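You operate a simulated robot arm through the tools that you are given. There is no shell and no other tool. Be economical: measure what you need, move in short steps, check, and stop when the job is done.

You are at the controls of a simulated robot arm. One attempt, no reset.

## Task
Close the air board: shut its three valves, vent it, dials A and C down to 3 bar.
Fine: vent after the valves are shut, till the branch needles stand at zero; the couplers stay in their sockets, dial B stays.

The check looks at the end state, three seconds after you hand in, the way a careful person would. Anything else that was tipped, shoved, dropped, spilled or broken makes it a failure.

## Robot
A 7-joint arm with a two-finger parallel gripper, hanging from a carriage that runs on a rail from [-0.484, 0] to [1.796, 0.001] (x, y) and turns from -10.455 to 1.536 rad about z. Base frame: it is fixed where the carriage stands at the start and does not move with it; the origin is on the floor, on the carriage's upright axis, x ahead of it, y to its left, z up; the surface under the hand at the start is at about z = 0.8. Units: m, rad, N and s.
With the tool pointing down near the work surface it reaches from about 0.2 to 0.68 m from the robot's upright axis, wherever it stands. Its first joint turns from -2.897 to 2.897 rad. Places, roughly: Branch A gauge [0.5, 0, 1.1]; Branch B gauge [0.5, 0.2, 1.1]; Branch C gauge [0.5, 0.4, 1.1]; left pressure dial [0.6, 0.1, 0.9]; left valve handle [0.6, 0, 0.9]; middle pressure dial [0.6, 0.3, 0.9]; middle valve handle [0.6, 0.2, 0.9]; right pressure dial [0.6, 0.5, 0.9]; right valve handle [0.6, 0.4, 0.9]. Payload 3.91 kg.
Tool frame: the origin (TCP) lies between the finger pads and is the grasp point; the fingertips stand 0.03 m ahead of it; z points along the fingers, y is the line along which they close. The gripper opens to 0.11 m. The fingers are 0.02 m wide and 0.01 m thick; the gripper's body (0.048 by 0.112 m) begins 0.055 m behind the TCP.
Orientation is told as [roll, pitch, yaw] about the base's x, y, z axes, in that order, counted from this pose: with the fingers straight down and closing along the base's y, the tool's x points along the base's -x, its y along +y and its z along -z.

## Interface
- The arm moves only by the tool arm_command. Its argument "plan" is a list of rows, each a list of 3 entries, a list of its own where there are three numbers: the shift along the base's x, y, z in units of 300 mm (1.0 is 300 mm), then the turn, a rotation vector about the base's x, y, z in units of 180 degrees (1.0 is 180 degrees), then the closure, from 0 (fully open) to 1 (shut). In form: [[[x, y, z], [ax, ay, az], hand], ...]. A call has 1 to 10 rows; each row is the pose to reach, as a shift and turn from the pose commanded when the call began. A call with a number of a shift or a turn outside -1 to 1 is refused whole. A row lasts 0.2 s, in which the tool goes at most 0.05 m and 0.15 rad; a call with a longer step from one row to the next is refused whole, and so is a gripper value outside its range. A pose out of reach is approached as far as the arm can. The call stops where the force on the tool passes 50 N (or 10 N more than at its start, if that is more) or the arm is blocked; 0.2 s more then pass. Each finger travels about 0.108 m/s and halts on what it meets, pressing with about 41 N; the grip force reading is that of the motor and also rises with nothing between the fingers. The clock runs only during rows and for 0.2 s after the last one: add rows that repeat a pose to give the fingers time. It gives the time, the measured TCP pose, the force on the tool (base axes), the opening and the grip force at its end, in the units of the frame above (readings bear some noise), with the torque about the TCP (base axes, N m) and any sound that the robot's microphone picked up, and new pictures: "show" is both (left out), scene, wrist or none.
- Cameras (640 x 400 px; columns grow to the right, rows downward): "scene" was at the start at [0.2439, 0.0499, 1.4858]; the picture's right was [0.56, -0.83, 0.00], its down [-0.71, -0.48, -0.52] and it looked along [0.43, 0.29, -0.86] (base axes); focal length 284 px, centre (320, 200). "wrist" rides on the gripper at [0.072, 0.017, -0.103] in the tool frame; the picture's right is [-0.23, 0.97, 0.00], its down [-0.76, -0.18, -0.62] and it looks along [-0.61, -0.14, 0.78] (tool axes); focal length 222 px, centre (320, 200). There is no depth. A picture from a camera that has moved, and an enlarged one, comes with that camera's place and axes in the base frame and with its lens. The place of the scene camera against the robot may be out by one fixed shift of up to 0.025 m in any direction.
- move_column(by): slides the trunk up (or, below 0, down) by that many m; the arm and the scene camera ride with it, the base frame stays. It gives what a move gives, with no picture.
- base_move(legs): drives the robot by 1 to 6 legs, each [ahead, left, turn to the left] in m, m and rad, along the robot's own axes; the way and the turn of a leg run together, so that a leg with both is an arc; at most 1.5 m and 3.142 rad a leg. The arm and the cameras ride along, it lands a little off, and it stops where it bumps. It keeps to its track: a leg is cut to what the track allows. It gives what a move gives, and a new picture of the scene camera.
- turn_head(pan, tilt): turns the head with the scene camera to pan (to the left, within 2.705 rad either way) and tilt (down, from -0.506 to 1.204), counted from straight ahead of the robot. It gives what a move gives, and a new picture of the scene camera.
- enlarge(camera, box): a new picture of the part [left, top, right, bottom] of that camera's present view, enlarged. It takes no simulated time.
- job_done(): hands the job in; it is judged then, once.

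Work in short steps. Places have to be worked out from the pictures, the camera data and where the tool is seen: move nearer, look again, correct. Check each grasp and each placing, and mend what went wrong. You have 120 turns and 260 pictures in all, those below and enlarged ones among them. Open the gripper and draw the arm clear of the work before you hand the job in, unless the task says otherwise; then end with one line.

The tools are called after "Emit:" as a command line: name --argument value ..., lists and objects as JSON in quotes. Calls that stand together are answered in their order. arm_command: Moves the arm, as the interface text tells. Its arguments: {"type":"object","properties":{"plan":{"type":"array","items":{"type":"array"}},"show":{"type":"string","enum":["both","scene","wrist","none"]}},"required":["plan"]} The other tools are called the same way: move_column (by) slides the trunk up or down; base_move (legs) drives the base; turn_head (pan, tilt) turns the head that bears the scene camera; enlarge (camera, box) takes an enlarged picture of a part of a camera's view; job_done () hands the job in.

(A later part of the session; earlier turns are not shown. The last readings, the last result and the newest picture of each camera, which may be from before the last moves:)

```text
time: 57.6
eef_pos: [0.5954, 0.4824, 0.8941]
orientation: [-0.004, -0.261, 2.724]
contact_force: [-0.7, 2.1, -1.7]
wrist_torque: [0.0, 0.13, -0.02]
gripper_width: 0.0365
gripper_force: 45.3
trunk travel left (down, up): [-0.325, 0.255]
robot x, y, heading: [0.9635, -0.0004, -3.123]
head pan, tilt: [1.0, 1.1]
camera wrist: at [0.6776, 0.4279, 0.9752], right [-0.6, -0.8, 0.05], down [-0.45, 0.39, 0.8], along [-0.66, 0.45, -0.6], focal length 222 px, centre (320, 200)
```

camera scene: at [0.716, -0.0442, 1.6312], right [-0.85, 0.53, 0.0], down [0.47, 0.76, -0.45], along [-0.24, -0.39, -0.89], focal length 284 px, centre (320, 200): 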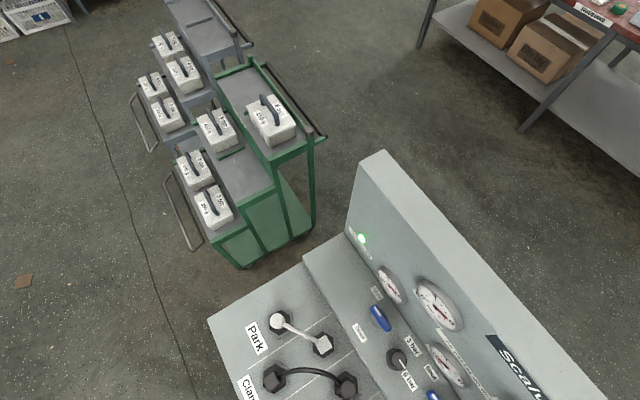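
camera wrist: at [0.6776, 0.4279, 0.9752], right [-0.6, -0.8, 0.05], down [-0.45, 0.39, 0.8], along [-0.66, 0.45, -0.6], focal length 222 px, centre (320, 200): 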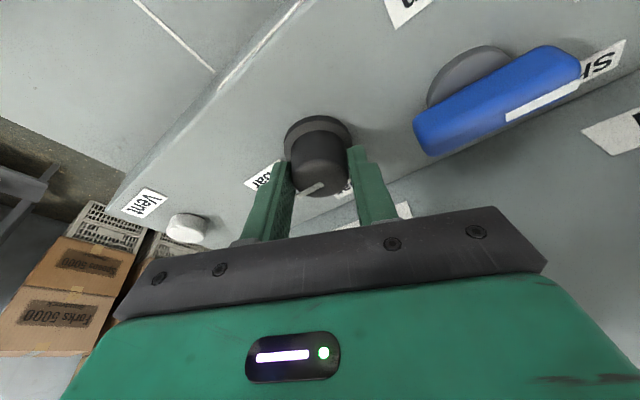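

Gripped at 36.5 mm. I turn it +50° (counter-clockwise).

Emit:
arm_command --plan '[[[0, 0.003, 0], [0, 0, 0.046], 0.8], [[0, 0.006, 0], [0, 0, 0.092], 0.8], [[0, 0.009, 0], [0, 0, 0.138], 0.8], [[0, 0.011, 0], [0, 0, 0.184], 0.8], [[0, 0.013, 0], [0, 0, 0.23], 0.8], [[0, 0.016, 0], [0, 0, 0.276], 0.8], [[0, 0.016, 0], [0, 0, 0.276], 0.8]]' --show "wrist"

```text
time: 59.2
eef_pos: [0.597, 0.4871, 0.8949]
orientation: [-0.003, -0.26, -2.691]
contact_force: [7.2, -8.3, 18.4]
wrist_torque: [-0.25, -0.48, 0.08]
gripper_width: 0.0363
gripper_force: 44.7
trunk travel left (down, up): [-0.325, 0.255]
robot x, y, heading: [0.9629, 0.0026, -3.124]
head pan, tilt: [1.0, 1.1]
camera wrist: at [0.691, 0.5139, 0.9751], right [0.22, -0.97, 0.05], down [-0.59, -0.09, 0.8], along [-0.77, -0.21, -0.6], focal length 222 px, centre (320, 200)
```

wrist: 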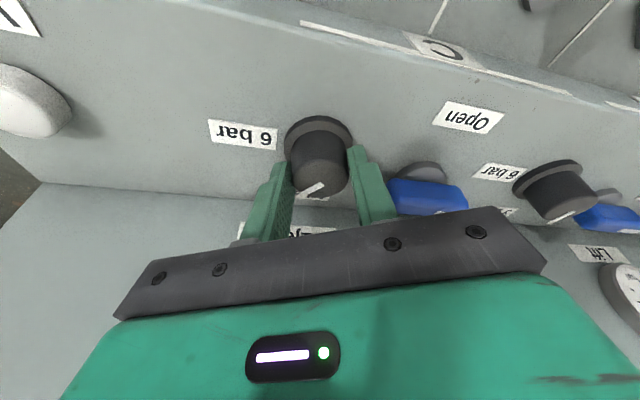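

The pointer moved with the hand. I release, lift and look at the pointer.

Emit:
arm_command --plan '[[[0, 0, 0], [0, 0, 0], 0.36], [[0, 0, 0], [0, 0, 0], 0.36], [[0.0, 0, 0.12], [0, 0, -0.046], 0.36], [[0.015, 0, 0.28], [0, 0, -0.092], 0.36], [[0.02, 0, 0.3], [0, 0, -0.138], 0.36], [[0.02, 0, 0.3], [0, 0, -0.138], 0.36]]' --show "wrist"

Emit:
enlarge --camera "wrist" --box '[240, 50, 400, 150]'

```text
time: 60.6
eef_pos: [0.6007, 0.4865, 0.9838]
orientation: [-0.004, -0.261, -3.129]
contact_force: [0.4, -0.2, 0.0]
wrist_torque: [-0.01, 0.03, 0.01]
gripper_width: 0.0704
gripper_force: 0.1
trunk travel left (down, up): [-0.325, 0.255]
robot x, y, heading: [0.9589, 0.0004, -3.125]
head pan, tilt: [1.0, 1.1]
camera wrist: at [0.6984, 0.4713, 1.0654], right [-0.21, -0.98, 0.06], down [-0.58, 0.17, 0.8], along [-0.79, 0.13, -0.6], focal length 222 px, centre (320, 200)
```

wrist: 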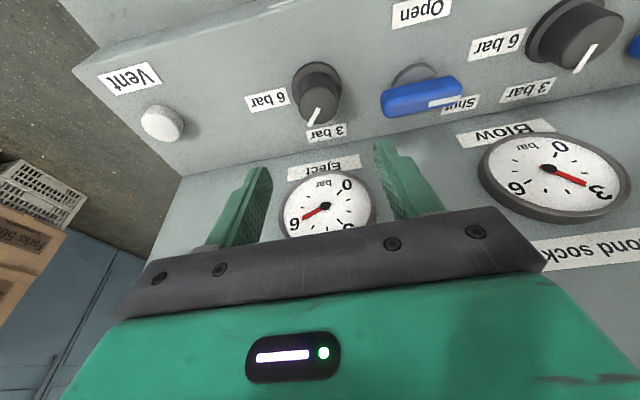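

```text
4.00 times, centred on (320, 100) of wrist
camera zoom: at [0.6984, 0.4713, 1.0654], right [-0.21, -0.98, 0.06], down [-0.58, 0.17, 0.8], along [-0.79, 0.13, -0.6], focal length 888 px, centre (320, 600)
```

zoom: 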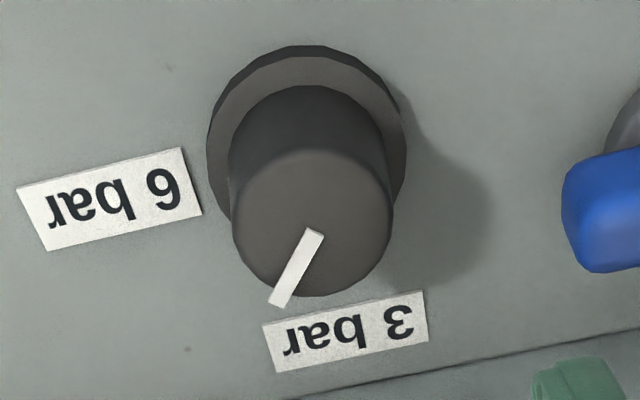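

The pointer has 38° left to reach the 3-bar mark (−x). I pre-turn −19° and lower again.

Emit:
arm_command --plan '[[[-0.01, 0, 0], [0, 0, -0.046], 0.36], [[-0.017, -0.008, 0], [0, 0, -0.09], 0.36], [[-0.017, -0.012, -0.05], [0, 0, -0.106], 0.36], [[-0.017, -0.012, -0.15], [0, 0, -0.106], 0.36], [[-0.017, -0.012, -0.25], [0, 0, -0.106], 0.36], [[-0.017, -0.012, -0.297], [0, 0, -0.106], 0.36], [[-0.017, -0.012, -0.297], [0, 0, -0.106], 0.36], [[-0.017, -0.012, -0.297], [0, 0, -0.106], 0.8], [[-0.017, -0.012, -0.297], [0, 0, -0.106], 0.8], [[-0.017, -0.012, -0.297], [0, 0, -0.106], 0.8]]' --show "wrist"

Emit:
arm_command --plan '[[[0, 0.003, 0], [0, 0, 0.042], 0.8], [[0, 0.006, 0], [0, 0, 0.084], 0.8], [[0, 0.008, 0], [0, 0, 0.126], 0.8], [[0, 0.01, 0], [0, 0, 0.168], 0.8], [[0, 0.012, 0], [0, 0, 0.211], 0.8], [[0, 0.012, 0], [0, 0, 0.211], 0.8], [[0, 0.012, 0], [0, 0, 0.211], 0.36], [[0, 0.012, 0], [0, 0, 0.211], 0.36]]' --show "none"

Emit:
arm_command --plan '[[[0, 0, 0.1], [0, 0, 0], 0.36], [[0.0, 0, 0.2], [0, 0, -0.046], 0.36], [[0.02, 0, 0.3], [0, 0, -0.09], 0.36], [[0.02, 0, 0.3], [0, 0, -0.104], 0.36], [[0.02, 0, 0.3], [0, 0, -0.104], 0.36]]' --show "wrist"

Emit:
enlarge --camera "wrist" --box '[240, 50, 400, 150]'

```text
time: 62.8
eef_pos: [0.5968, 0.4823, 0.8947]
orientation: [-0.003, -0.261, 2.823]
contact_force: [-2.4, -6.4, 1.8]
wrist_torque: [-0.13, -0.04, 0.06]
gripper_width: 0.037
gripper_force: 45.0
trunk travel left (down, up): [-0.325, 0.255]
robot x, y, heading: [0.9664, 0.0011, -3.126]
head pan, tilt: [1.0, 1.1]
camera wrist: at [0.683, 0.437, 0.9759], right [-0.51, -0.86, 0.06], down [-0.49, 0.35, 0.8], along [-0.7, 0.38, -0.6], focal length 222 px, centre (320, 200)
```

wrist: 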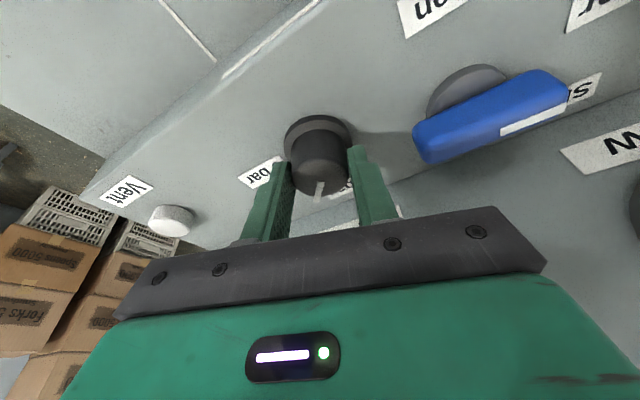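

```text
time: 64.6
eef_pos: [0.5966, 0.4874, 0.8952]
orientation: [-0.005, -0.259, -2.798]
contact_force: [0.3, -0.3, 0.2]
wrist_torque: [0.03, 0.0, -0.02]
gripper_width: 0.0705
gripper_force: 0.1
trunk travel left (down, up): [-0.325, 0.255]
robot x, y, heading: [0.9636, 0.0008, -3.12]
head pan, tilt: [1.0, 1.1]
```

```text
time: 65.8
eef_pos: [0.6019, 0.4876, 0.9854]
orientation: [-0.004, -0.259, -3.126]
contact_force: [0.8, 0.0, 0.2]
wrist_torque: [-0.03, 0.01, -0.02]
gripper_width: 0.0706
gripper_force: 0.0
trunk travel left (down, up): [-0.325, 0.255]
robot x, y, heading: [0.9605, 0.0022, -3.125]
head pan, tilt: [1.0, 1.1]
camera wrist: at [0.699, 0.4725, 1.0662], right [-0.2, -0.98, 0.05], down [-0.58, 0.17, 0.8], along [-0.79, 0.13, -0.6], focal length 222 px, centre (320, 200)
```

wrist: 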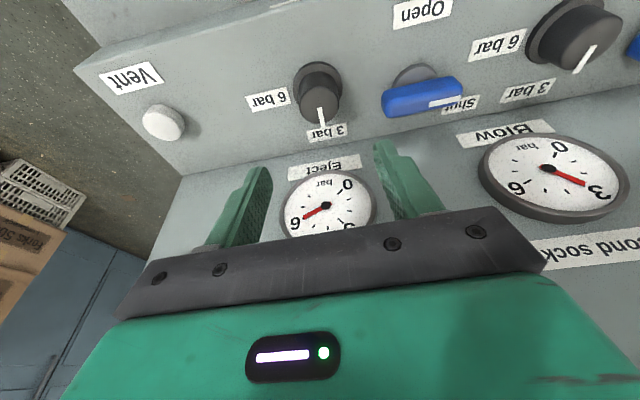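

```text
4.00 times, centred on (320, 100) of wrist
camera zoom: at [0.699, 0.4725, 1.0662], right [-0.2, -0.98, 0.05], down [-0.58, 0.17, 0.8], along [-0.79, 0.13, -0.6], focal length 888 px, centre (320, 600)
```

zoom: 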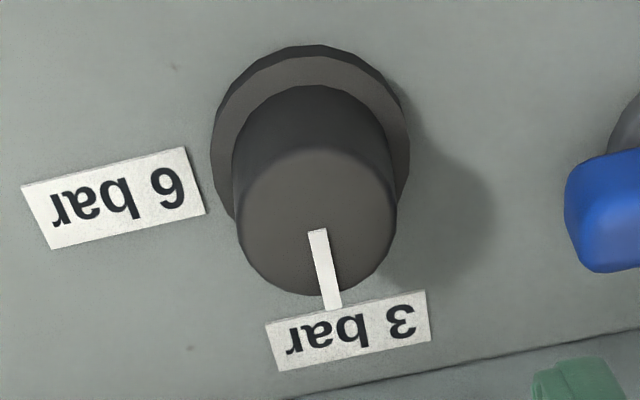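

Dial C points exactly at 3 bar. Now over to dial A.

Emit:
arm_command --plan '[[[0, -0.15, 0], [0, 0, 0], 0.36], [[0, -0.3, 0], [0, 0, 0], 0.36], [[0, -0.45, 0], [0, 0, 0], 0.36], [[0, -0.6, 0], [0, 0, 0], 0.36], [[0, -0.75, 0], [0, 0, 0], 0.36], [[0, -0.9, 0], [0, 0, 0], 0.36]]' --show "none"

Emit:
arm_command --plan '[[[0, -0.15, 0], [0, 0, 0], 0.36], [[0, -0.3, 0], [0, 0, 0], 0.36], [[0, -0.45, 0], [0, 0, 0], 0.36], [[0, -0.515, 0], [0, 0, 0], 0.36], [[0, -0.515, 0], [0, 0, 0], 0.36]]' --show "wrist"

Emit:
enlarge --camera "wrist" --box '[240, 50, 400, 150]'

```text
time: 67.2
eef_pos: [0.6023, 0.2181, 0.985]
orientation: [-0.004, -0.261, -3.123]
contact_force: [-0.5, 0.0, -0.1]
wrist_torque: [-0.03, 0.01, 0.04]
gripper_width: 0.0706
gripper_force: 0.0
trunk travel left (down, up): [-0.325, 0.255]
robot x, y, heading: [0.9569, 0.0014, -3.125]
head pan, tilt: [1.0, 1.1]
```

```text
time: 68.4
eef_pos: [0.6028, 0.0616, 0.9842]
orientation: [-0.003, -0.261, -3.123]
contact_force: [-0.2, 0.6, -0.4]
wrist_torque: [0.02, 0.0, 0.03]
gripper_width: 0.0702
gripper_force: 0.1
trunk travel left (down, up): [-0.325, 0.255]
robot x, y, heading: [0.9625, -0.0002, -3.126]
head pan, tilt: [1.0, 1.1]
camera wrist: at [0.6999, 0.0477, 1.0655], right [-0.2, -0.98, 0.05], down [-0.58, 0.17, 0.8], along [-0.79, 0.13, -0.6], focal length 222 px, centre (320, 200)
```

wrist: 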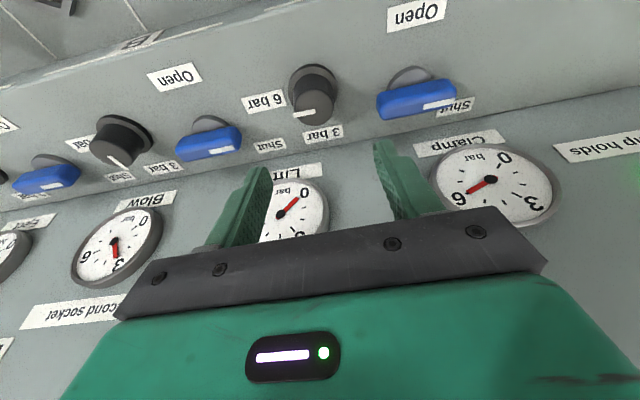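

```text
4.00 times, centred on (320, 100) of wrist
camera zoom: at [0.6999, 0.0477, 1.0655], right [-0.2, -0.98, 0.05], down [-0.58, 0.17, 0.8], along [-0.79, 0.13, -0.6], focal length 888 px, centre (320, 600)
```

zoom: 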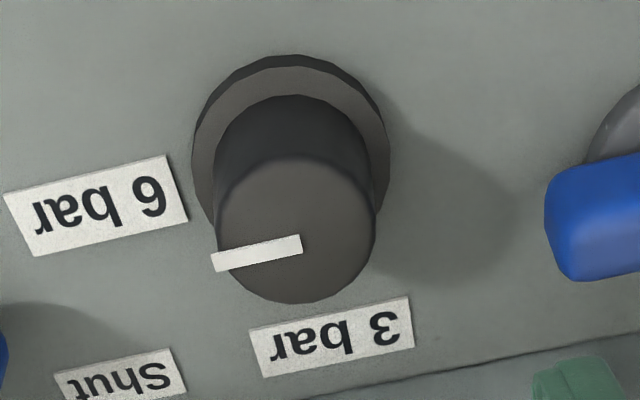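

Dial A's centre is ≈(0.588, 0.064), its pointer at exactly 90° from the 3-bar mark. I repeat the first stroke of 50°.

Emit:
arm_command --plan '[[[-0.01, 0, 0], [0, 0, -0.046], 0.36], [[-0.02, 0, 0], [0, 0, -0.093], 0.36], [[-0.03, 0.001, -0.05], [0, 0, -0.139], 0.36], [[-0.03, 0.001, -0.15], [0, 0, -0.139], 0.36], [[-0.03, 0.001, -0.25], [0, 0, -0.139], 0.36], [[-0.03, 0.001, -0.298], [0, 0, -0.139], 0.36], [[-0.03, 0.001, -0.298], [0, 0, -0.139], 0.36], [[-0.03, 0.001, -0.298], [0, 0, -0.139], 0.8], [[-0.03, 0.001, -0.298], [0, 0, -0.139], 0.8], [[-0.03, 0.001, -0.298], [0, 0, -0.139], 0.8]]' --show "wrist"

Emit:
arm_command --plan '[[[0, 0.003, 0], [0, 0, 0.046], 0.8], [[0, 0.006, 0], [0, 0, 0.092], 0.8], [[0, 0.009, 0], [0, 0, 0.138], 0.8], [[0, 0.011, 0], [0, 0, 0.184], 0.8], [[0, 0.013, 0], [0, 0, 0.23], 0.8], [[0, 0.016, 0], [0, 0, 0.276], 0.8], [[0, 0.016, 0], [0, 0, 0.276], 0.8], [[0, 0.016, 0], [0, 0, 0.276], 0.36], [[0, 0.016, 0], [0, 0, 0.276], 0.36]]' --show "none"

Emit:
arm_command --plan '[[[0, 0, 0.1], [0, 0, 0], 0.36], [[0.0, 0, 0.2], [0, 0, -0.046], 0.36], [[0.02, 0, 0.3], [0, 0, -0.092], 0.36], [[0.03, 0, 0.3], [0, 0, -0.137], 0.36], [[0.03, 0, 0.3], [0, 0, -0.137], 0.36]]' --show "wrist"

Emit:
enlarge --camera "wrist" --box '[240, 50, 400, 150]'

```text
time: 70.6
eef_pos: [0.5931, 0.0642, 0.895]
orientation: [-0.005, -0.26, 2.724]
contact_force: [-0.5, 2.5, -5.2]
wrist_torque: [0.1, 0.23, -0.01]
gripper_width: 0.0364
gripper_force: 45.0
trunk travel left (down, up): [-0.325, 0.255]
robot x, y, heading: [0.9625, 0.0025, -3.125]
head pan, tilt: [1.0, 1.1]
camera wrist: at [0.6749, 0.0091, 0.9762], right [-0.6, -0.8, 0.05], down [-0.45, 0.39, 0.8], along [-0.66, 0.45, -0.6], focal length 222 px, centre (320, 200)
```

wrist: 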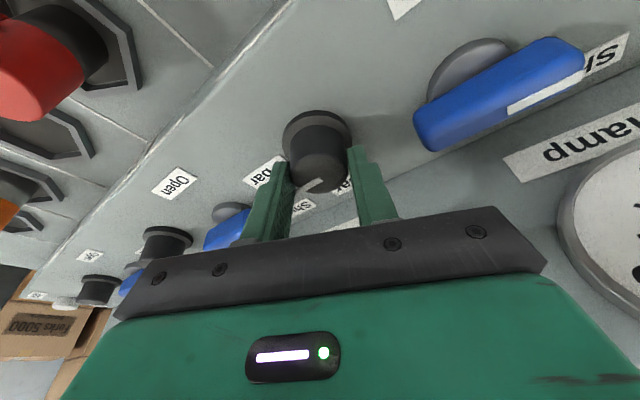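

```text
time: 72.6
eef_pos: [0.5945, 0.068, 0.8957]
orientation: [-0.005, -0.26, -2.692]
contact_force: [0.4, -0.1, -0.1]
wrist_torque: [-0.02, 0.0, 0.01]
gripper_width: 0.0702
gripper_force: 0.0
trunk travel left (down, up): [-0.325, 0.255]
robot x, y, heading: [0.9629, 0.0009, -3.123]
head pan, tilt: [1.0, 1.1]
```

```text
time: 73.8
eef_pos: [0.6023, 0.0675, 0.9854]
orientation: [-0.004, -0.259, -3.127]
contact_force: [0.5, -0.2, 0.4]
wrist_torque: [0.01, 0.02, -0.02]
gripper_width: 0.0704
gripper_force: 0.0
trunk travel left (down, up): [-0.325, 0.255]
robot x, y, heading: [0.9599, 0.0048, -3.124]
head pan, tilt: [1.0, 1.1]
camera wrist: at [0.6997, 0.0527, 1.0668], right [-0.21, -0.98, 0.05], down [-0.58, 0.17, 0.8], along [-0.79, 0.13, -0.6], focal length 222 px, centre (320, 200)
```

wrist: 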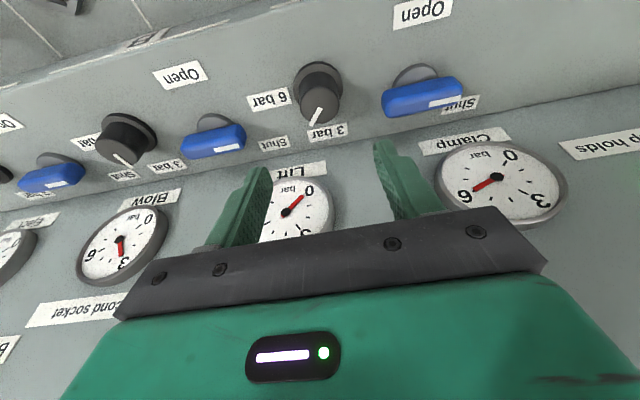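

```text
4.00 times, centred on (320, 100) of wrist
camera zoom: at [0.6997, 0.0527, 1.0668], right [-0.21, -0.98, 0.05], down [-0.58, 0.17, 0.8], along [-0.79, 0.13, -0.6], focal length 888 px, centre (320, 600)
```

zoom: 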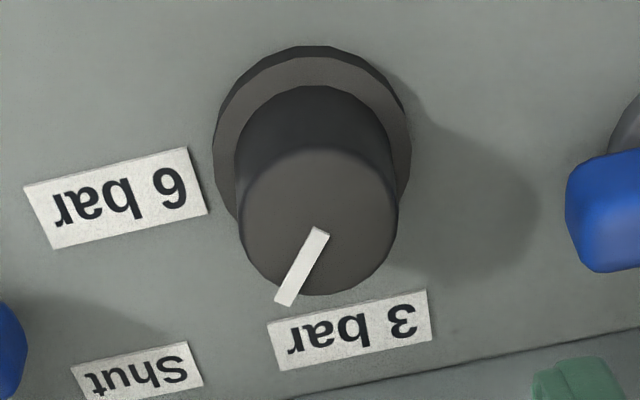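

Same as C after the first stroke: 38° remain. I repeat the second stroke.

Emit:
arm_command --plan '[[[-0.01, 0, 0], [0, 0, -0.046], 0.36], [[-0.02, -0.008, 0], [0, 0, -0.09], 0.36], [[-0.024, -0.012, -0.05], [0, 0, -0.106], 0.36], [[-0.024, -0.012, -0.15], [0, 0, -0.106], 0.36], [[-0.024, -0.012, -0.25], [0, 0, -0.106], 0.36], [[-0.024, -0.012, -0.3], [0, 0, -0.106], 0.36], [[-0.024, -0.012, -0.3], [0, 0, -0.106], 0.36], [[-0.024, -0.012, -0.3], [0, 0, -0.106], 0.8], [[-0.024, -0.012, -0.3], [0, 0, -0.106], 0.8], [[-0.024, -0.012, -0.3], [0, 0, -0.106], 0.8]]' --show "none"

Emit:
arm_command --plan '[[[0, 0.003, 0], [0, 0, 0.042], 0.8], [[0, 0.006, 0], [0, 0, 0.084], 0.8], [[0, 0.008, 0], [0, 0, 0.126], 0.8], [[0, 0.01, 0], [0, 0, 0.168], 0.8], [[0, 0.012, 0], [0, 0, 0.211], 0.8], [[0, 0.012, 0], [0, 0, 0.211], 0.8], [[0, 0.012, 0], [0, 0, 0.211], 0.36], [[0, 0.012, 0], [0, 0, 0.211], 0.36]]' --show "none"

Emit:
arm_command --plan '[[[0, 0, 0.1], [0, 0, 0], 0.36], [[0.0, 0, 0.2], [0, 0, -0.046], 0.36], [[0.02, 0, 0.3], [0, 0, -0.09], 0.36], [[0.02, 0, 0.3], [0, 0, -0.104], 0.36], [[0.02, 0, 0.3], [0, 0, -0.104], 0.36]]' --show "wrist"

Emit:
enlarge --camera "wrist" --box '[240, 50, 400, 150]'

```text
time: 76.0
eef_pos: [0.596, 0.0625, 0.8948]
orientation: [-0.004, -0.259, 2.825]
contact_force: [-2.4, -3.9, -8.9]
wrist_torque: [0.05, 0.53, 0.01]
gripper_width: 0.0366
gripper_force: 45.0
trunk travel left (down, up): [-0.325, 0.255]
robot x, y, heading: [0.9591, -0.0002, -3.124]
head pan, tilt: [1.0, 1.1]
```

```text
time: 77.8
eef_pos: [0.5951, 0.0688, 0.8955]
orientation: [-0.006, -0.261, -2.795]
contact_force: [-0.6, 0.0, -0.6]
wrist_torque: [0.0, -0.01, 0.0]
gripper_width: 0.0702
gripper_force: 0.0
trunk travel left (down, up): [-0.325, 0.255]
robot x, y, heading: [0.9619, 0.0012, -3.127]
head pan, tilt: [1.0, 1.1]
```

```text
time: 79.0
eef_pos: [0.6004, 0.0688, 0.9863]
orientation: [-0.004, -0.262, -3.122]
contact_force: [0.7, -0.5, -0.7]
wrist_torque: [0.0, 0.03, -0.01]
gripper_width: 0.0703
gripper_force: 0.0
trunk travel left (down, up): [-0.325, 0.255]
robot x, y, heading: [0.9615, -0.0005, -3.12]
head pan, tilt: [1.0, 1.1]
camera wrist: at [0.6991, 0.0531, 1.0662], right [-0.2, -0.98, 0.05], down [-0.58, 0.16, 0.8], along [-0.79, 0.13, -0.6], focal length 222 px, centre (320, 200)
```

wrist: 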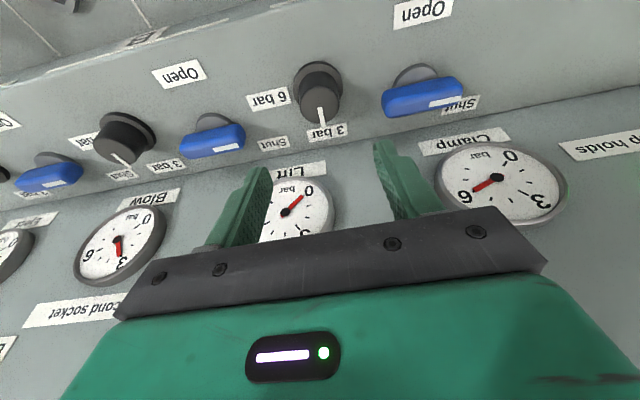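

```text
4.00 times, centred on (320, 100) of wrist
camera zoom: at [0.6991, 0.0531, 1.0662], right [-0.2, -0.98, 0.05], down [-0.58, 0.16, 0.8], along [-0.79, 0.13, -0.6], focal length 888 px, centre (320, 600)
```

zoom: 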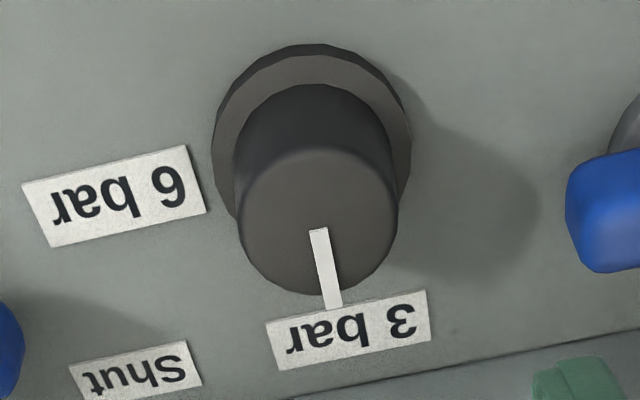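

Dial A also stands exactly at 3 bar. For the vent knob at (0.60, 0.636) I need more reach, so I bring the tool out over the front with the fingers shut, before driving 0.1 m nearer.

Emit:
arm_command --plan '[[[0.1, 0.05, 0.1], [0, 0, 0], 0.7], [[0.2, 0.1, 0.13], [0, 0, 0], 1], [[0.3, 0.22, 0.13], [0, 0, 0], 1], [[0.4, 0.34, 0.13], [0, 0, 0], 1], [[0.42, 0.49, 0.13], [0, 0, 0], 1], [[0.42, 0.64, 0.13], [0, 0, 0], 1], [[0.42, 0.79, 0.13], [0, 0, 0], 1], [[0.42, 0.93, 0.13], [0, 0, 0], 1], [[0.42, 0.99, 0.13], [0, 0, 0], 1]]' --show "none"

Emit:
arm_command --plan '[[[0, 0.15, 0], [0, 0, 0], 1], [[0, 0.3, 0], [0, 0, 0], 1], [[0, 0.4, 0], [0, 0, 0], 1], [[0, 0.4, 0], [0, 0, 0], 1]]' --show "wrist"

Emit:
turn_head --pan -0.6 --tilt 1.1

```text
time: 81.0
eef_pos: [0.7261, 0.3644, 1.0259]
orientation: [-0.001, -0.26, -3.121]
contact_force: [0.0, 0.0, 1.0]
wrist_torque: [0.03, 0.01, 0.0]
gripper_width: 0.0
gripper_force: 37.6
trunk travel left (down, up): [-0.325, 0.255]
robot x, y, heading: [0.9629, 0.001, -3.123]
head pan, tilt: [1.0, 1.1]
```

```text
time: 82.0
eef_pos: [0.726, 0.4852, 1.025]
orientation: [-0.005, -0.262, -3.121]
contact_force: [0.7, 0.4, 0.2]
wrist_torque: [0.0, 0.02, 0.0]
gripper_width: 0.0
gripper_force: 38.2
trunk travel left (down, up): [-0.325, 0.255]
robot x, y, heading: [0.9648, -0.0001, -3.125]
head pan, tilt: [1.0, 1.1]
camera wrist: at [0.824, 0.4711, 1.1059], right [-0.2, -0.98, 0.05], down [-0.58, 0.16, 0.8], along [-0.79, 0.13, -0.6], focal length 222 px, centre (320, 200)
```

wrist: 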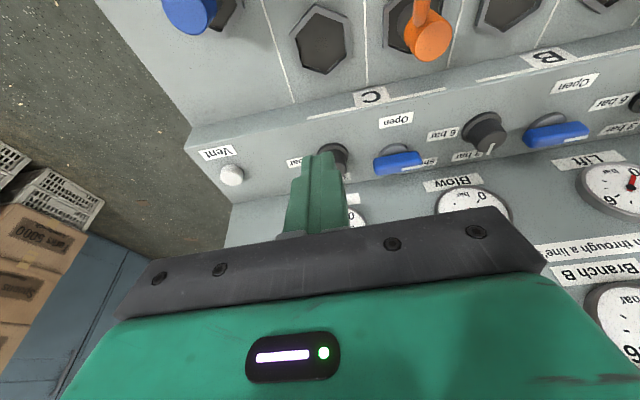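

```text
time: 83.7
eef_pos: [0.7267, 0.485, 1.0258]
orientation: [-0.003, -0.26, -3.12]
contact_force: [0.3, 0.4, -0.9]
wrist_torque: [-0.02, 0.01, 0.0]
gripper_width: 0.0
gripper_force: 37.7
trunk travel left (down, up): [-0.325, 0.255]
robot x, y, heading: [0.9622, 0.0012, -3.125]
head pan, tilt: [-0.6, 1.1]
camera scene: at [0.6964, 0.0441, 1.6312], right [0.55, 0.83, 0.0], down [0.74, -0.49, -0.45], along [-0.38, 0.25, -0.89], focal length 284 px, centre (320, 200)
```

scene: 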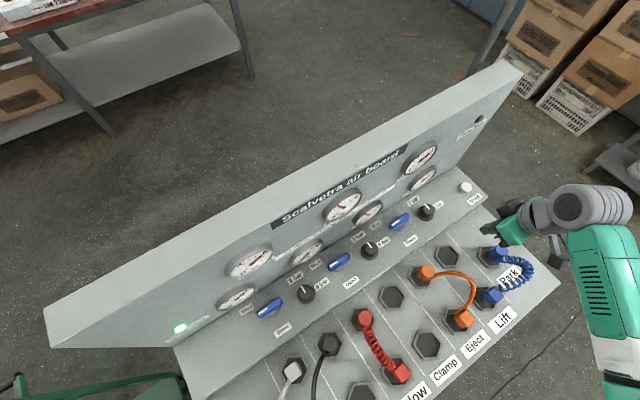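

I drive 0.10 m nearer; the tool will come to x≈0.63, short of the wall.

Emit:
base_move --legs '[[0.09, 0, 0]]'

Emit:
arm_command --plan '[[[0, 0.1, 0], [0, 0, 0], 1], [[0, 0.2, 0], [0, 0, 0], 1], [[0, 0.3, 0], [0, 0, 0], 1], [[0, 0.36, 0], [0, 0, 0], 1], [[0, 0.36, 0], [0, 0, 0], 1]]' --show "both"

```text
time: 84.8
eef_pos: [0.6367, 0.4852, 1.0267]
orientation: [-0.003, -0.26, -3.12]
contact_force: [-0.8, -0.2, -0.3]
wrist_torque: [-0.02, -0.02, -0.01]
gripper_width: 0.0002
gripper_force: 37.3
trunk travel left (down, up): [-0.325, 0.255]
robot x, y, heading: [0.8722, -0.0007, -3.124]
head pan, tilt: [-0.6, 1.1]
camera scene: at [0.6066, 0.0439, 1.6312], right [0.55, 0.83, 0.0], down [0.74, -0.49, -0.45], along [-0.38, 0.25, -0.89], focal length 284 px, centre (320, 200)
```

scene: 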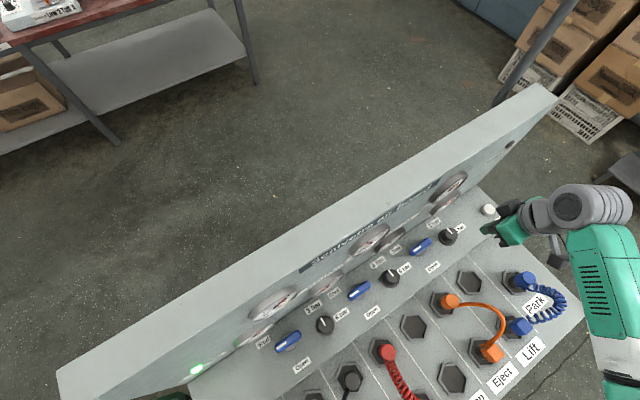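

```text
time: 86.0
eef_pos: [0.6361, 0.593, 1.0246]
orientation: [-0.005, -0.259, -3.12]
contact_force: [-0.8, 0.0, 0.5]
wrist_torque: [0.03, 0.0, 0.0]
gripper_width: 0.0
gripper_force: 37.2
trunk travel left (down, up): [-0.325, 0.255]
robot x, y, heading: [0.8763, 0.0026, -3.124]
head pan, tilt: [-0.6, 1.1]
camera scene: at [0.6066, 0.044, 1.6312], right [0.55, 0.83, 0.0], down [0.74, -0.49, -0.45], along [-0.38, 0.25, -0.89], focal length 284 px, centre (320, 200)
camera wrist: at [0.7336, 0.5787, 1.106], right [-0.2, -0.98, 0.05], down [-0.58, 0.16, 0.8], along [-0.79, 0.13, -0.6], focal length 222 px, centre (320, 200)
```

scene: 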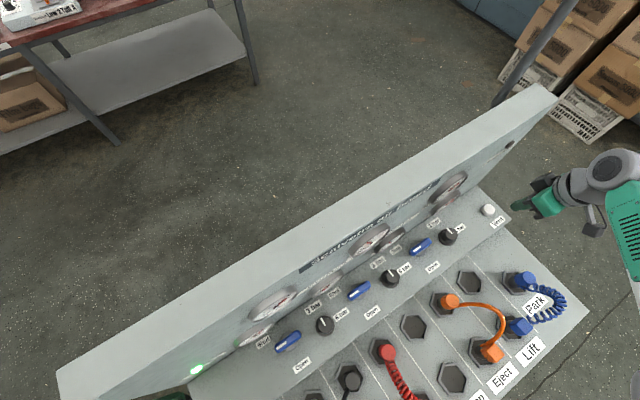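
wrist: 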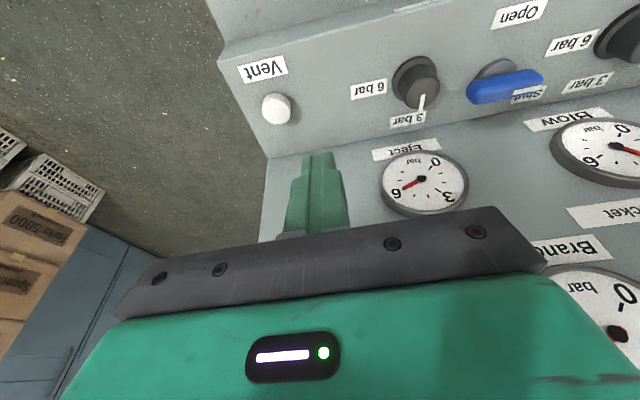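

The Vent knob is at about (0.606, 0.642). I hover just above it.

Emit:
arm_command --plan '[[[-0.03, 0.08, -0.05], [0, 0, 0], 1], [[-0.077, 0.163, -0.1], [0, 0, 0], 1], [[-0.077, 0.163, -0.2], [0, 0, 0], 1], [[-0.077, 0.163, -0.3], [0, 0, 0], 1], [[-0.077, 0.163, -0.34], [0, 0, 0], 1], [[-0.077, 0.163, -0.34], [0, 0, 0], 1]]' --show "both"

```text
time: 87.4
eef_pos: [0.6148, 0.6197, 0.942]
orientation: [-0.006, -0.262, -3.121]
contact_force: [0.1, -0.2, -0.1]
wrist_torque: [-0.03, -0.03, -0.01]
gripper_width: 0.0
gripper_force: 37.5
out of reach, approached as far as the arm can: row 2, 3, 4, 5, 6
trunk travel left (down, up): [-0.325, 0.255]
robot x, y, heading: [0.873, 0.0006, -3.124]
head pan, tilt: [-0.6, 1.1]
camera scene: at [0.6064, 0.0442, 1.6313], right [0.55, 0.83, 0.0], down [0.74, -0.49, -0.45], along [-0.38, 0.25, -0.89], focal length 284 px, centre (320, 200)
camera wrist: at [0.712, 0.6058, 1.0215], right [-0.2, -0.98, 0.05], down [-0.58, 0.16, 0.8], along [-0.79, 0.13, -0.6], focal length 222 px, centre (320, 200)
```

scene: 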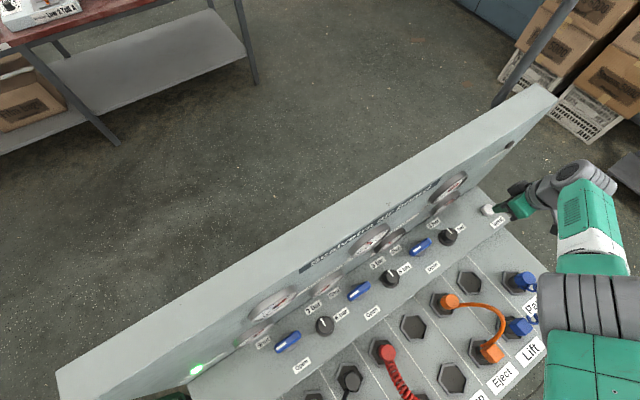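
wrist: 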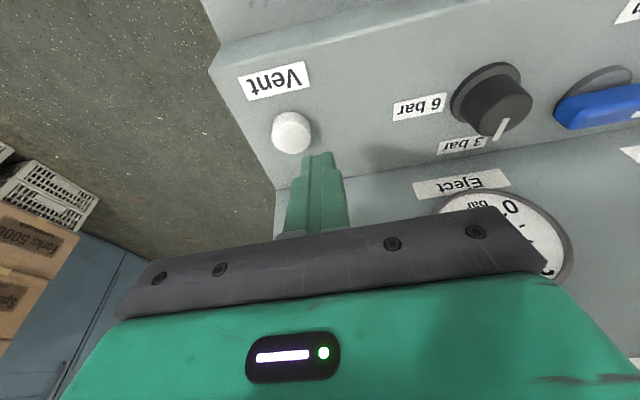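

Out of reach upright; I lean the fingers 25° toward +y, which brings the wrist nearer.

Emit:
arm_command --plan '[[[0, -0.03, 0.03], [0.04, 0, 0], 1], [[0, -0.03, 0.03], [0.08, 0, 0], 1], [[0, -0.03, 0.03], [0.12, 0, 0], 1], [[0, -0.03, 0.03], [0.139, 0, 0], 1], [[0, -0.03, 0.03], [0.139, 0, 0], 1]]' --show "wrist"

```text
time: 88.6
eef_pos: [0.6156, 0.6112, 0.9481]
orientation: [-0.453, -0.227, -3.011]
contact_force: [0.0, -0.1, 0.0]
wrist_torque: [0.0, 0.02, 0.02]
gripper_width: 0.0
gripper_force: 37.6
trunk travel left (down, up): [-0.325, 0.255]
robot x, y, heading: [0.8728, 0.0023, -3.126]
head pan, tilt: [-0.6, 1.1]
camera wrist: at [0.7117, 0.5628, 1.0155], right [-0.2, -0.91, -0.36], down [-0.58, -0.19, 0.79], along [-0.79, 0.37, -0.49], focal length 222 px, centre (320, 200)
```

wrist: 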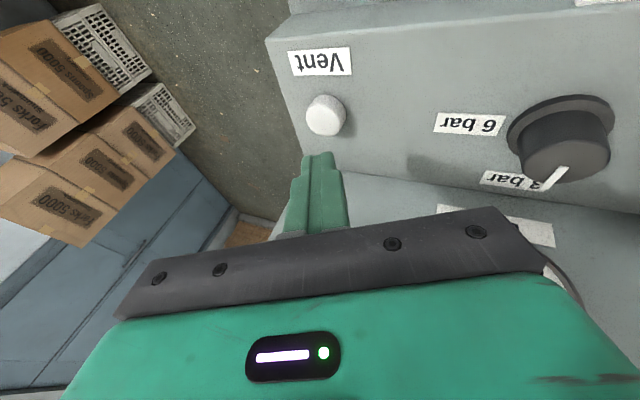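

Now within reach. I position just above the button.

Emit:
arm_command --plan '[[[-0.005, 0.03, -0.03], [0, 0, 0], 1], [[-0.01, 0.063, -0.07], [0, 0, 0], 1], [[-0.01, 0.063, -0.12], [0, 0, 0], 1], [[-0.01, 0.063, -0.12], [0, 0, 0], 1]]' --show "both"

Emit:
enlarge --camera "wrist" --box '[240, 60, 400, 180]'

```text
time: 89.6
eef_pos: [0.6107, 0.6294, 0.9139]
orientation: [-0.453, -0.228, -3.011]
contact_force: [-0.8, 0.2, 0.7]
wrist_torque: [-0.02, 0.01, -0.03]
gripper_width: 0.0
gripper_force: 37.7
trunk travel left (down, up): [-0.325, 0.255]
robot x, y, heading: [0.8728, 0.0008, -3.122]
head pan, tilt: [-0.6, 1.1]
camera scene: at [0.6066, 0.0439, 1.6312], right [0.55, 0.83, 0.0], down [0.74, -0.49, -0.45], along [-0.38, 0.25, -0.89], focal length 284 px, centre (320, 200)
camera wrist: at [0.7086, 0.582, 0.98], right [-0.2, -0.91, -0.36], down [-0.58, -0.19, 0.79], along [-0.79, 0.37, -0.49], focal length 222 px, centre (320, 200)
```

scene: 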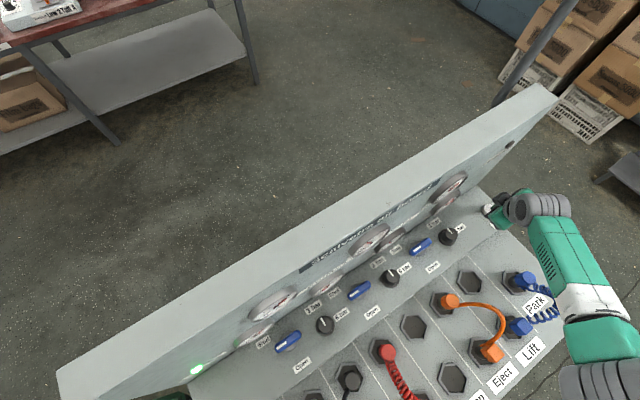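
wrist: 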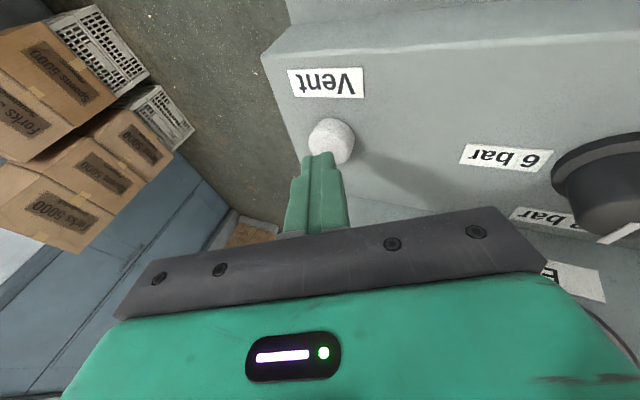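

```text
3.33 times, centred on (320, 120) of wrist
camera zoom: at [0.7086, 0.582, 0.98], right [-0.2, -0.91, -0.36], down [-0.58, -0.19, 0.79], along [-0.79, 0.37, -0.49], focal length 740 px, centre (320, 467)
```

zoom: 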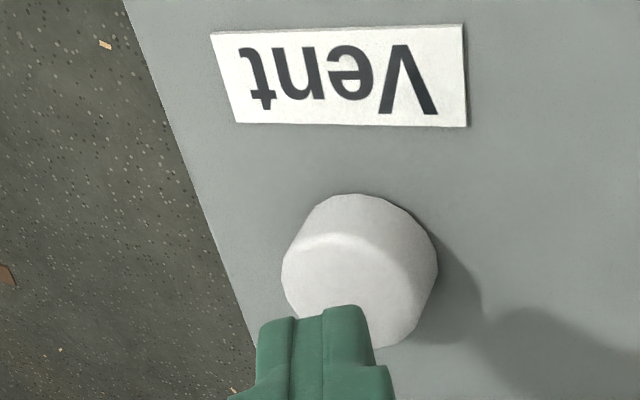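

The fingertip is over the button. I press down in small steps.

Emit:
arm_command --plan '[[[0.003, 0.0, -0.02], [0, 0, 0], 1], [[0.003, 0.0, -0.04], [0, 0, 0], 1], [[0.003, 0, -0.06], [0, 0, 0], 1], [[0.003, 0, -0.075], [0, 0, 0], 1], [[0.003, 0, -0.075], [0, 0, 0], 1]]' --show "both"

```text
time: 90.8
eef_pos: [0.6114, 0.6296, 0.8904]
orientation: [-0.455, -0.226, -3.01]
contact_force: [1.7, -1.9, 4.2]
wrist_torque: [-0.05, 0.01, -0.02]
gripper_width: 0.0
gripper_force: 38.2
trunk travel left (down, up): [-0.325, 0.255]
robot x, y, heading: [0.8723, 0.0006, -3.119]
head pan, tilt: [-0.6, 1.1]
camera scene: at [0.6066, 0.044, 1.6312], right [0.55, 0.83, 0.0], down [0.74, -0.49, -0.45], along [-0.38, 0.25, -0.89], focal length 284 px, centre (320, 200)
camera wrist: at [0.7093, 0.582, 0.9569], right [-0.2, -0.91, -0.36], down [-0.58, -0.19, 0.79], along [-0.79, 0.37, -0.49], focal length 222 px, centre (320, 200)
```

scene: 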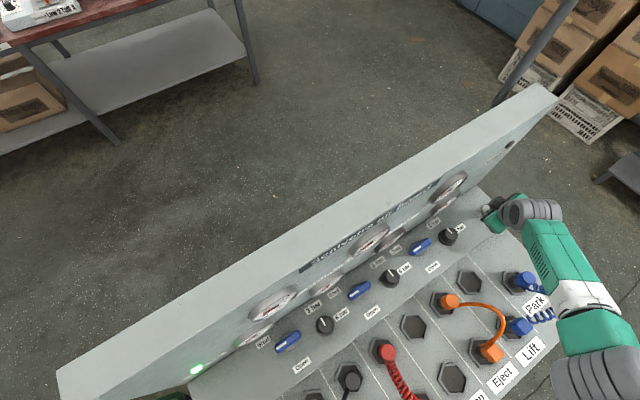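
wrist: 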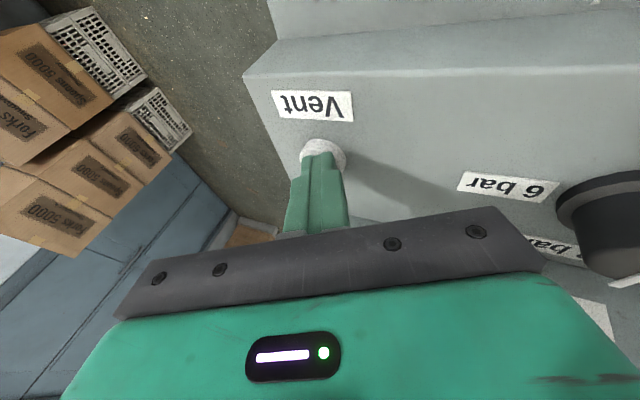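

Light contact (4 N). I press a further few mm and hold, then look at the gauges.

Emit:
arm_command --plan '[[[0, 0, -0.01], [0, 0, 0], 1], [[0, 0, -0.02], [0, 0, 0], 1], [[0, 0, -0.025], [0, 0, 0], 1], [[0, 0, -0.025], [0, 0, 0], 1], [[0, 0, -0.025], [0, 0, 0], 1]]' --show "scene"

Emit:
enlarge --camera "scene" --box '[220, 160, 480, 360]'

```text
time: 91.9
eef_pos: [0.6122, 0.6318, 0.8867]
orientation: [-0.456, -0.231, -3.008]
contact_force: [9.0, -17.3, 35.5]
wrist_torque: [-0.33, -0.16, 0.0]
gripper_width: 0.0001
gripper_force: 38.1
trunk travel left (down, up): [-0.325, 0.255]
robot x, y, heading: [0.8717, 0.0038, -3.125]
head pan, tilt: [-0.6, 1.1]
stopped in row 5: the force on the tool passed its limit at 50 N (the readings are from after the stop); the commanded pose is now the measured one
camera scene: at [0.607, 0.0438, 1.631], right [0.55, 0.83, 0.0], down [0.74, -0.49, -0.45], along [-0.38, 0.25, -0.89], focal length 284 px, centre (320, 200)
```

scene: 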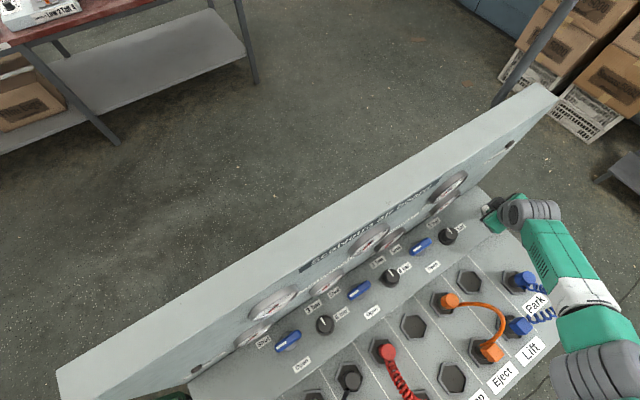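

```text
2.00 times, centred on (350, 260) of scene
camera zoom: at [0.607, 0.0438, 1.631], right [0.55, 0.83, 0.0], down [0.74, -0.49, -0.45], along [-0.38, 0.25, -0.89], focal length 568 px, centre (260, 80)
```

zoom: 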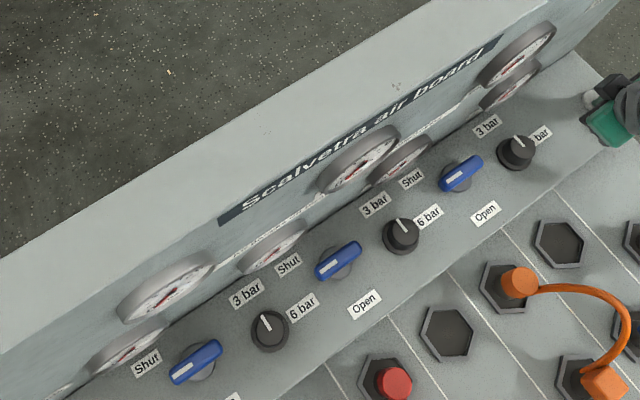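

Venting works (the "Clamp holds" lamp went out). I hold the button for several seconds.

Emit:
arm_command --plan '[[[0, 0, 0], [0, 0, 0], 1], [[0, 0, 0], [0, 0, 0], 1], [[0, 0, 0], [0, 0, 0], 1], [[0, 0, 0], [0, 0, 0], 1], [[0, 0, 0], [0, 0, 0], 1], [[0, 0, 0], [0, 0, 0], 1], [[0, 0, 0], [0, 0, 0], 1], [[0, 0, 0], [0, 0, 0], 1], [[0, 0, 0], [0, 0, 0], 1], [[0, 0, 0], [0, 0, 0], 1]]' --show "none"

Emit:
arm_command --plan '[[[0, 0, 0], [0, 0, 0], 1], [[0, 0, 0], [0, 0, 0], 1], [[0, 0, 0], [0, 0, 0], 1], [[0, 0, 0], [0, 0, 0], 1], [[0, 0, 0], [0, 0, 0], 1], [[0, 0, 0], [0, 0, 0], 1], [[0, 0, 0], [0, 0, 0], 1], [[0, 0, 0], [0, 0, 0], 1], [[0, 0, 0], [0, 0, 0], 1], [[0, 0, 0], [0, 0, 0], 1]]' --show "scene"

Emit:
enlarge --camera "scene" --box '[220, 160, 480, 360]'

```text
time: 94.1
eef_pos: [0.6128, 0.6332, 0.8856]
orientation: [-0.458, -0.228, -3.008]
contact_force: [9.5, -6.8, 38.9]
wrist_torque: [0.03, -0.23, 0.0]
gripper_width: 0.0003
gripper_force: 37.7
trunk travel left (down, up): [-0.325, 0.255]
robot x, y, heading: [0.8717, -0.0018, -3.124]
head pan, tilt: [-0.6, 1.1]
```

```text
time: 96.3
eef_pos: [0.6115, 0.6316, 0.8852]
orientation: [-0.457, -0.229, -3.008]
contact_force: [8.5, -5.7, 38.3]
wrist_torque: [0.04, -0.19, -0.05]
gripper_width: 0.0
gripper_force: 37.5
trunk travel left (down, up): [-0.325, 0.255]
robot x, y, heading: [0.8694, 0.0001, -3.12]
head pan, tilt: [-0.6, 1.1]
camera scene: at [0.6068, 0.0451, 1.6313], right [0.55, 0.83, 0.0], down [0.74, -0.49, -0.45], along [-0.38, 0.25, -0.89], focal length 284 px, centre (320, 200)
```

scene: 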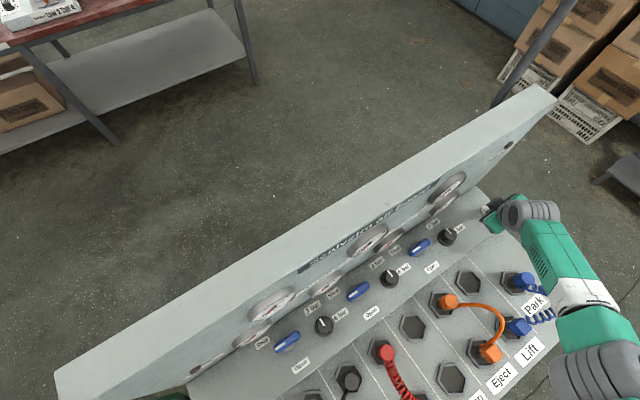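

```text
2.00 times, centred on (350, 260) of scene
camera zoom: at [0.6068, 0.0451, 1.6313], right [0.55, 0.83, 0.0], down [0.74, -0.49, -0.45], along [-0.38, 0.25, -0.89], focal length 568 px, centre (260, 80)
```

zoom: 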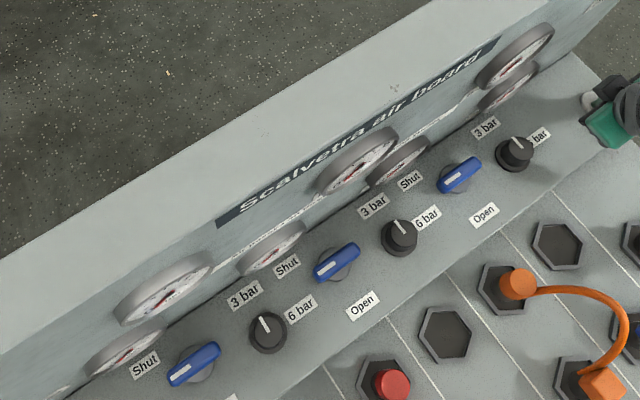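

I hold a few seconds more, then lift off and withdraw toward +x to read the gauges with the wrist camera.

Emit:
arm_command --plan '[[[0, 0, 0], [0, 0, 0], 1], [[0, 0, 0], [0, 0, 0], 1], [[0, 0, 0], [0, 0, 0], 1], [[0, 0, 0], [0, 0, 0], 1], [[0, 0, 0], [0, 0, 0], 1], [[0, 0, 0], [0, 0, 0], 1], [[0, 0, 0], [0, 0, 0], 1], [[0, 0, 0], [0, 0, 0], 1], [[0, 0, 0], [0, 0, 0], 1], [[0, 0, 0], [0, 0, 0], 1]]' --show "none"

Emit:
arm_command --plan '[[[0, 0, 0], [0, 0, 0], 1], [[0, 0, 0], [0, 0, 0], 1], [[0, 0, 0], [0, 0, 0], 1], [[0, 0, 0], [0, 0, 0], 1], [[0, 0, 0.05], [0, 0, 0], 1], [[0, -0.02, 0.2], [0, 0, 0], 1], [[0.05, -0.1, 0.34], [0, 0, 0], 1], [[0.1, -0.2, 0.45], [0, 0, 0], 1], [[0.18, -0.33, 0.45], [0, 0, 0], 1], [[0.2, -0.46, 0.45], [0, 0, 0], 1]]' --show "wrist"

```text
time: 98.5
eef_pos: [0.6124, 0.6337, 0.8854]
orientation: [-0.457, -0.228, -3.01]
contact_force: [8.4, -4.8, 38.1]
wrist_torque: [0.04, -0.19, -0.07]
gripper_width: 0.0
gripper_force: 37.7
trunk travel left (down, up): [-0.325, 0.255]
robot x, y, heading: [0.8712, 0.0011, -3.122]
head pan, tilt: [-0.6, 1.1]
```

```text
refused: row 7 steps farther than a row can; nothing moved
```

Emit:
arm_command --plan '[[[0, 0, 0], [0, 0, 0], 1], [[0, 0, 0.05], [0, 0, 0], 1], [[0, -0.02, 0.18], [0, 0, 0], 1], [[0.02, -0.06, 0.32], [0, 0, 0], 1], [[0.08, -0.15, 0.42], [0, 0, 0], 1], [[0.15, -0.28, 0.45], [0, 0, 0], 1], [[0.2, -0.41, 0.45], [0, 0, 0], 1], [[0.2, -0.56, 0.45], [0, 0, 0], 1], [[0.2, -0.71, 0.45], [0, 0, 0], 1], [[0.2, -0.86, 0.45], [0, 0, 0], 1]]' --show "wrist"

```text
time: 100.7
eef_pos: [0.67, 0.3715, 1.02]
orientation: [-0.456, -0.229, -3.011]
contact_force: [-0.6, 0.5, 0.2]
wrist_torque: [-0.03, 0.0, 0.02]
gripper_width: 0.0
gripper_force: 37.9
trunk travel left (down, up): [-0.325, 0.255]
robot x, y, heading: [0.8692, 0.0005, -3.12]
head pan, tilt: [-0.6, 1.1]
camera wrist: at [0.7676, 0.3246, 1.0859], right [-0.2, -0.91, -0.37], down [-0.58, -0.19, 0.79], along [-0.79, 0.37, -0.49], focal length 222 px, centre (320, 200)
```

wrist: 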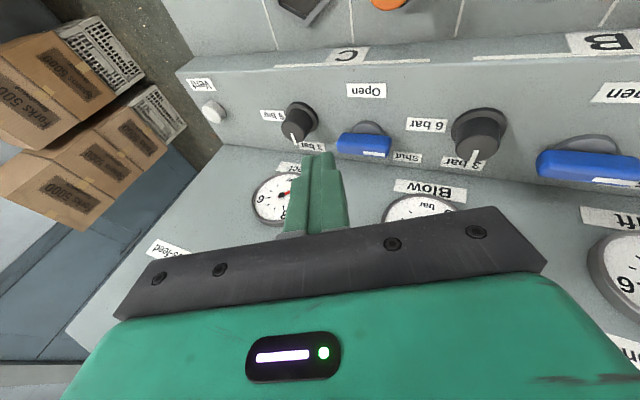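

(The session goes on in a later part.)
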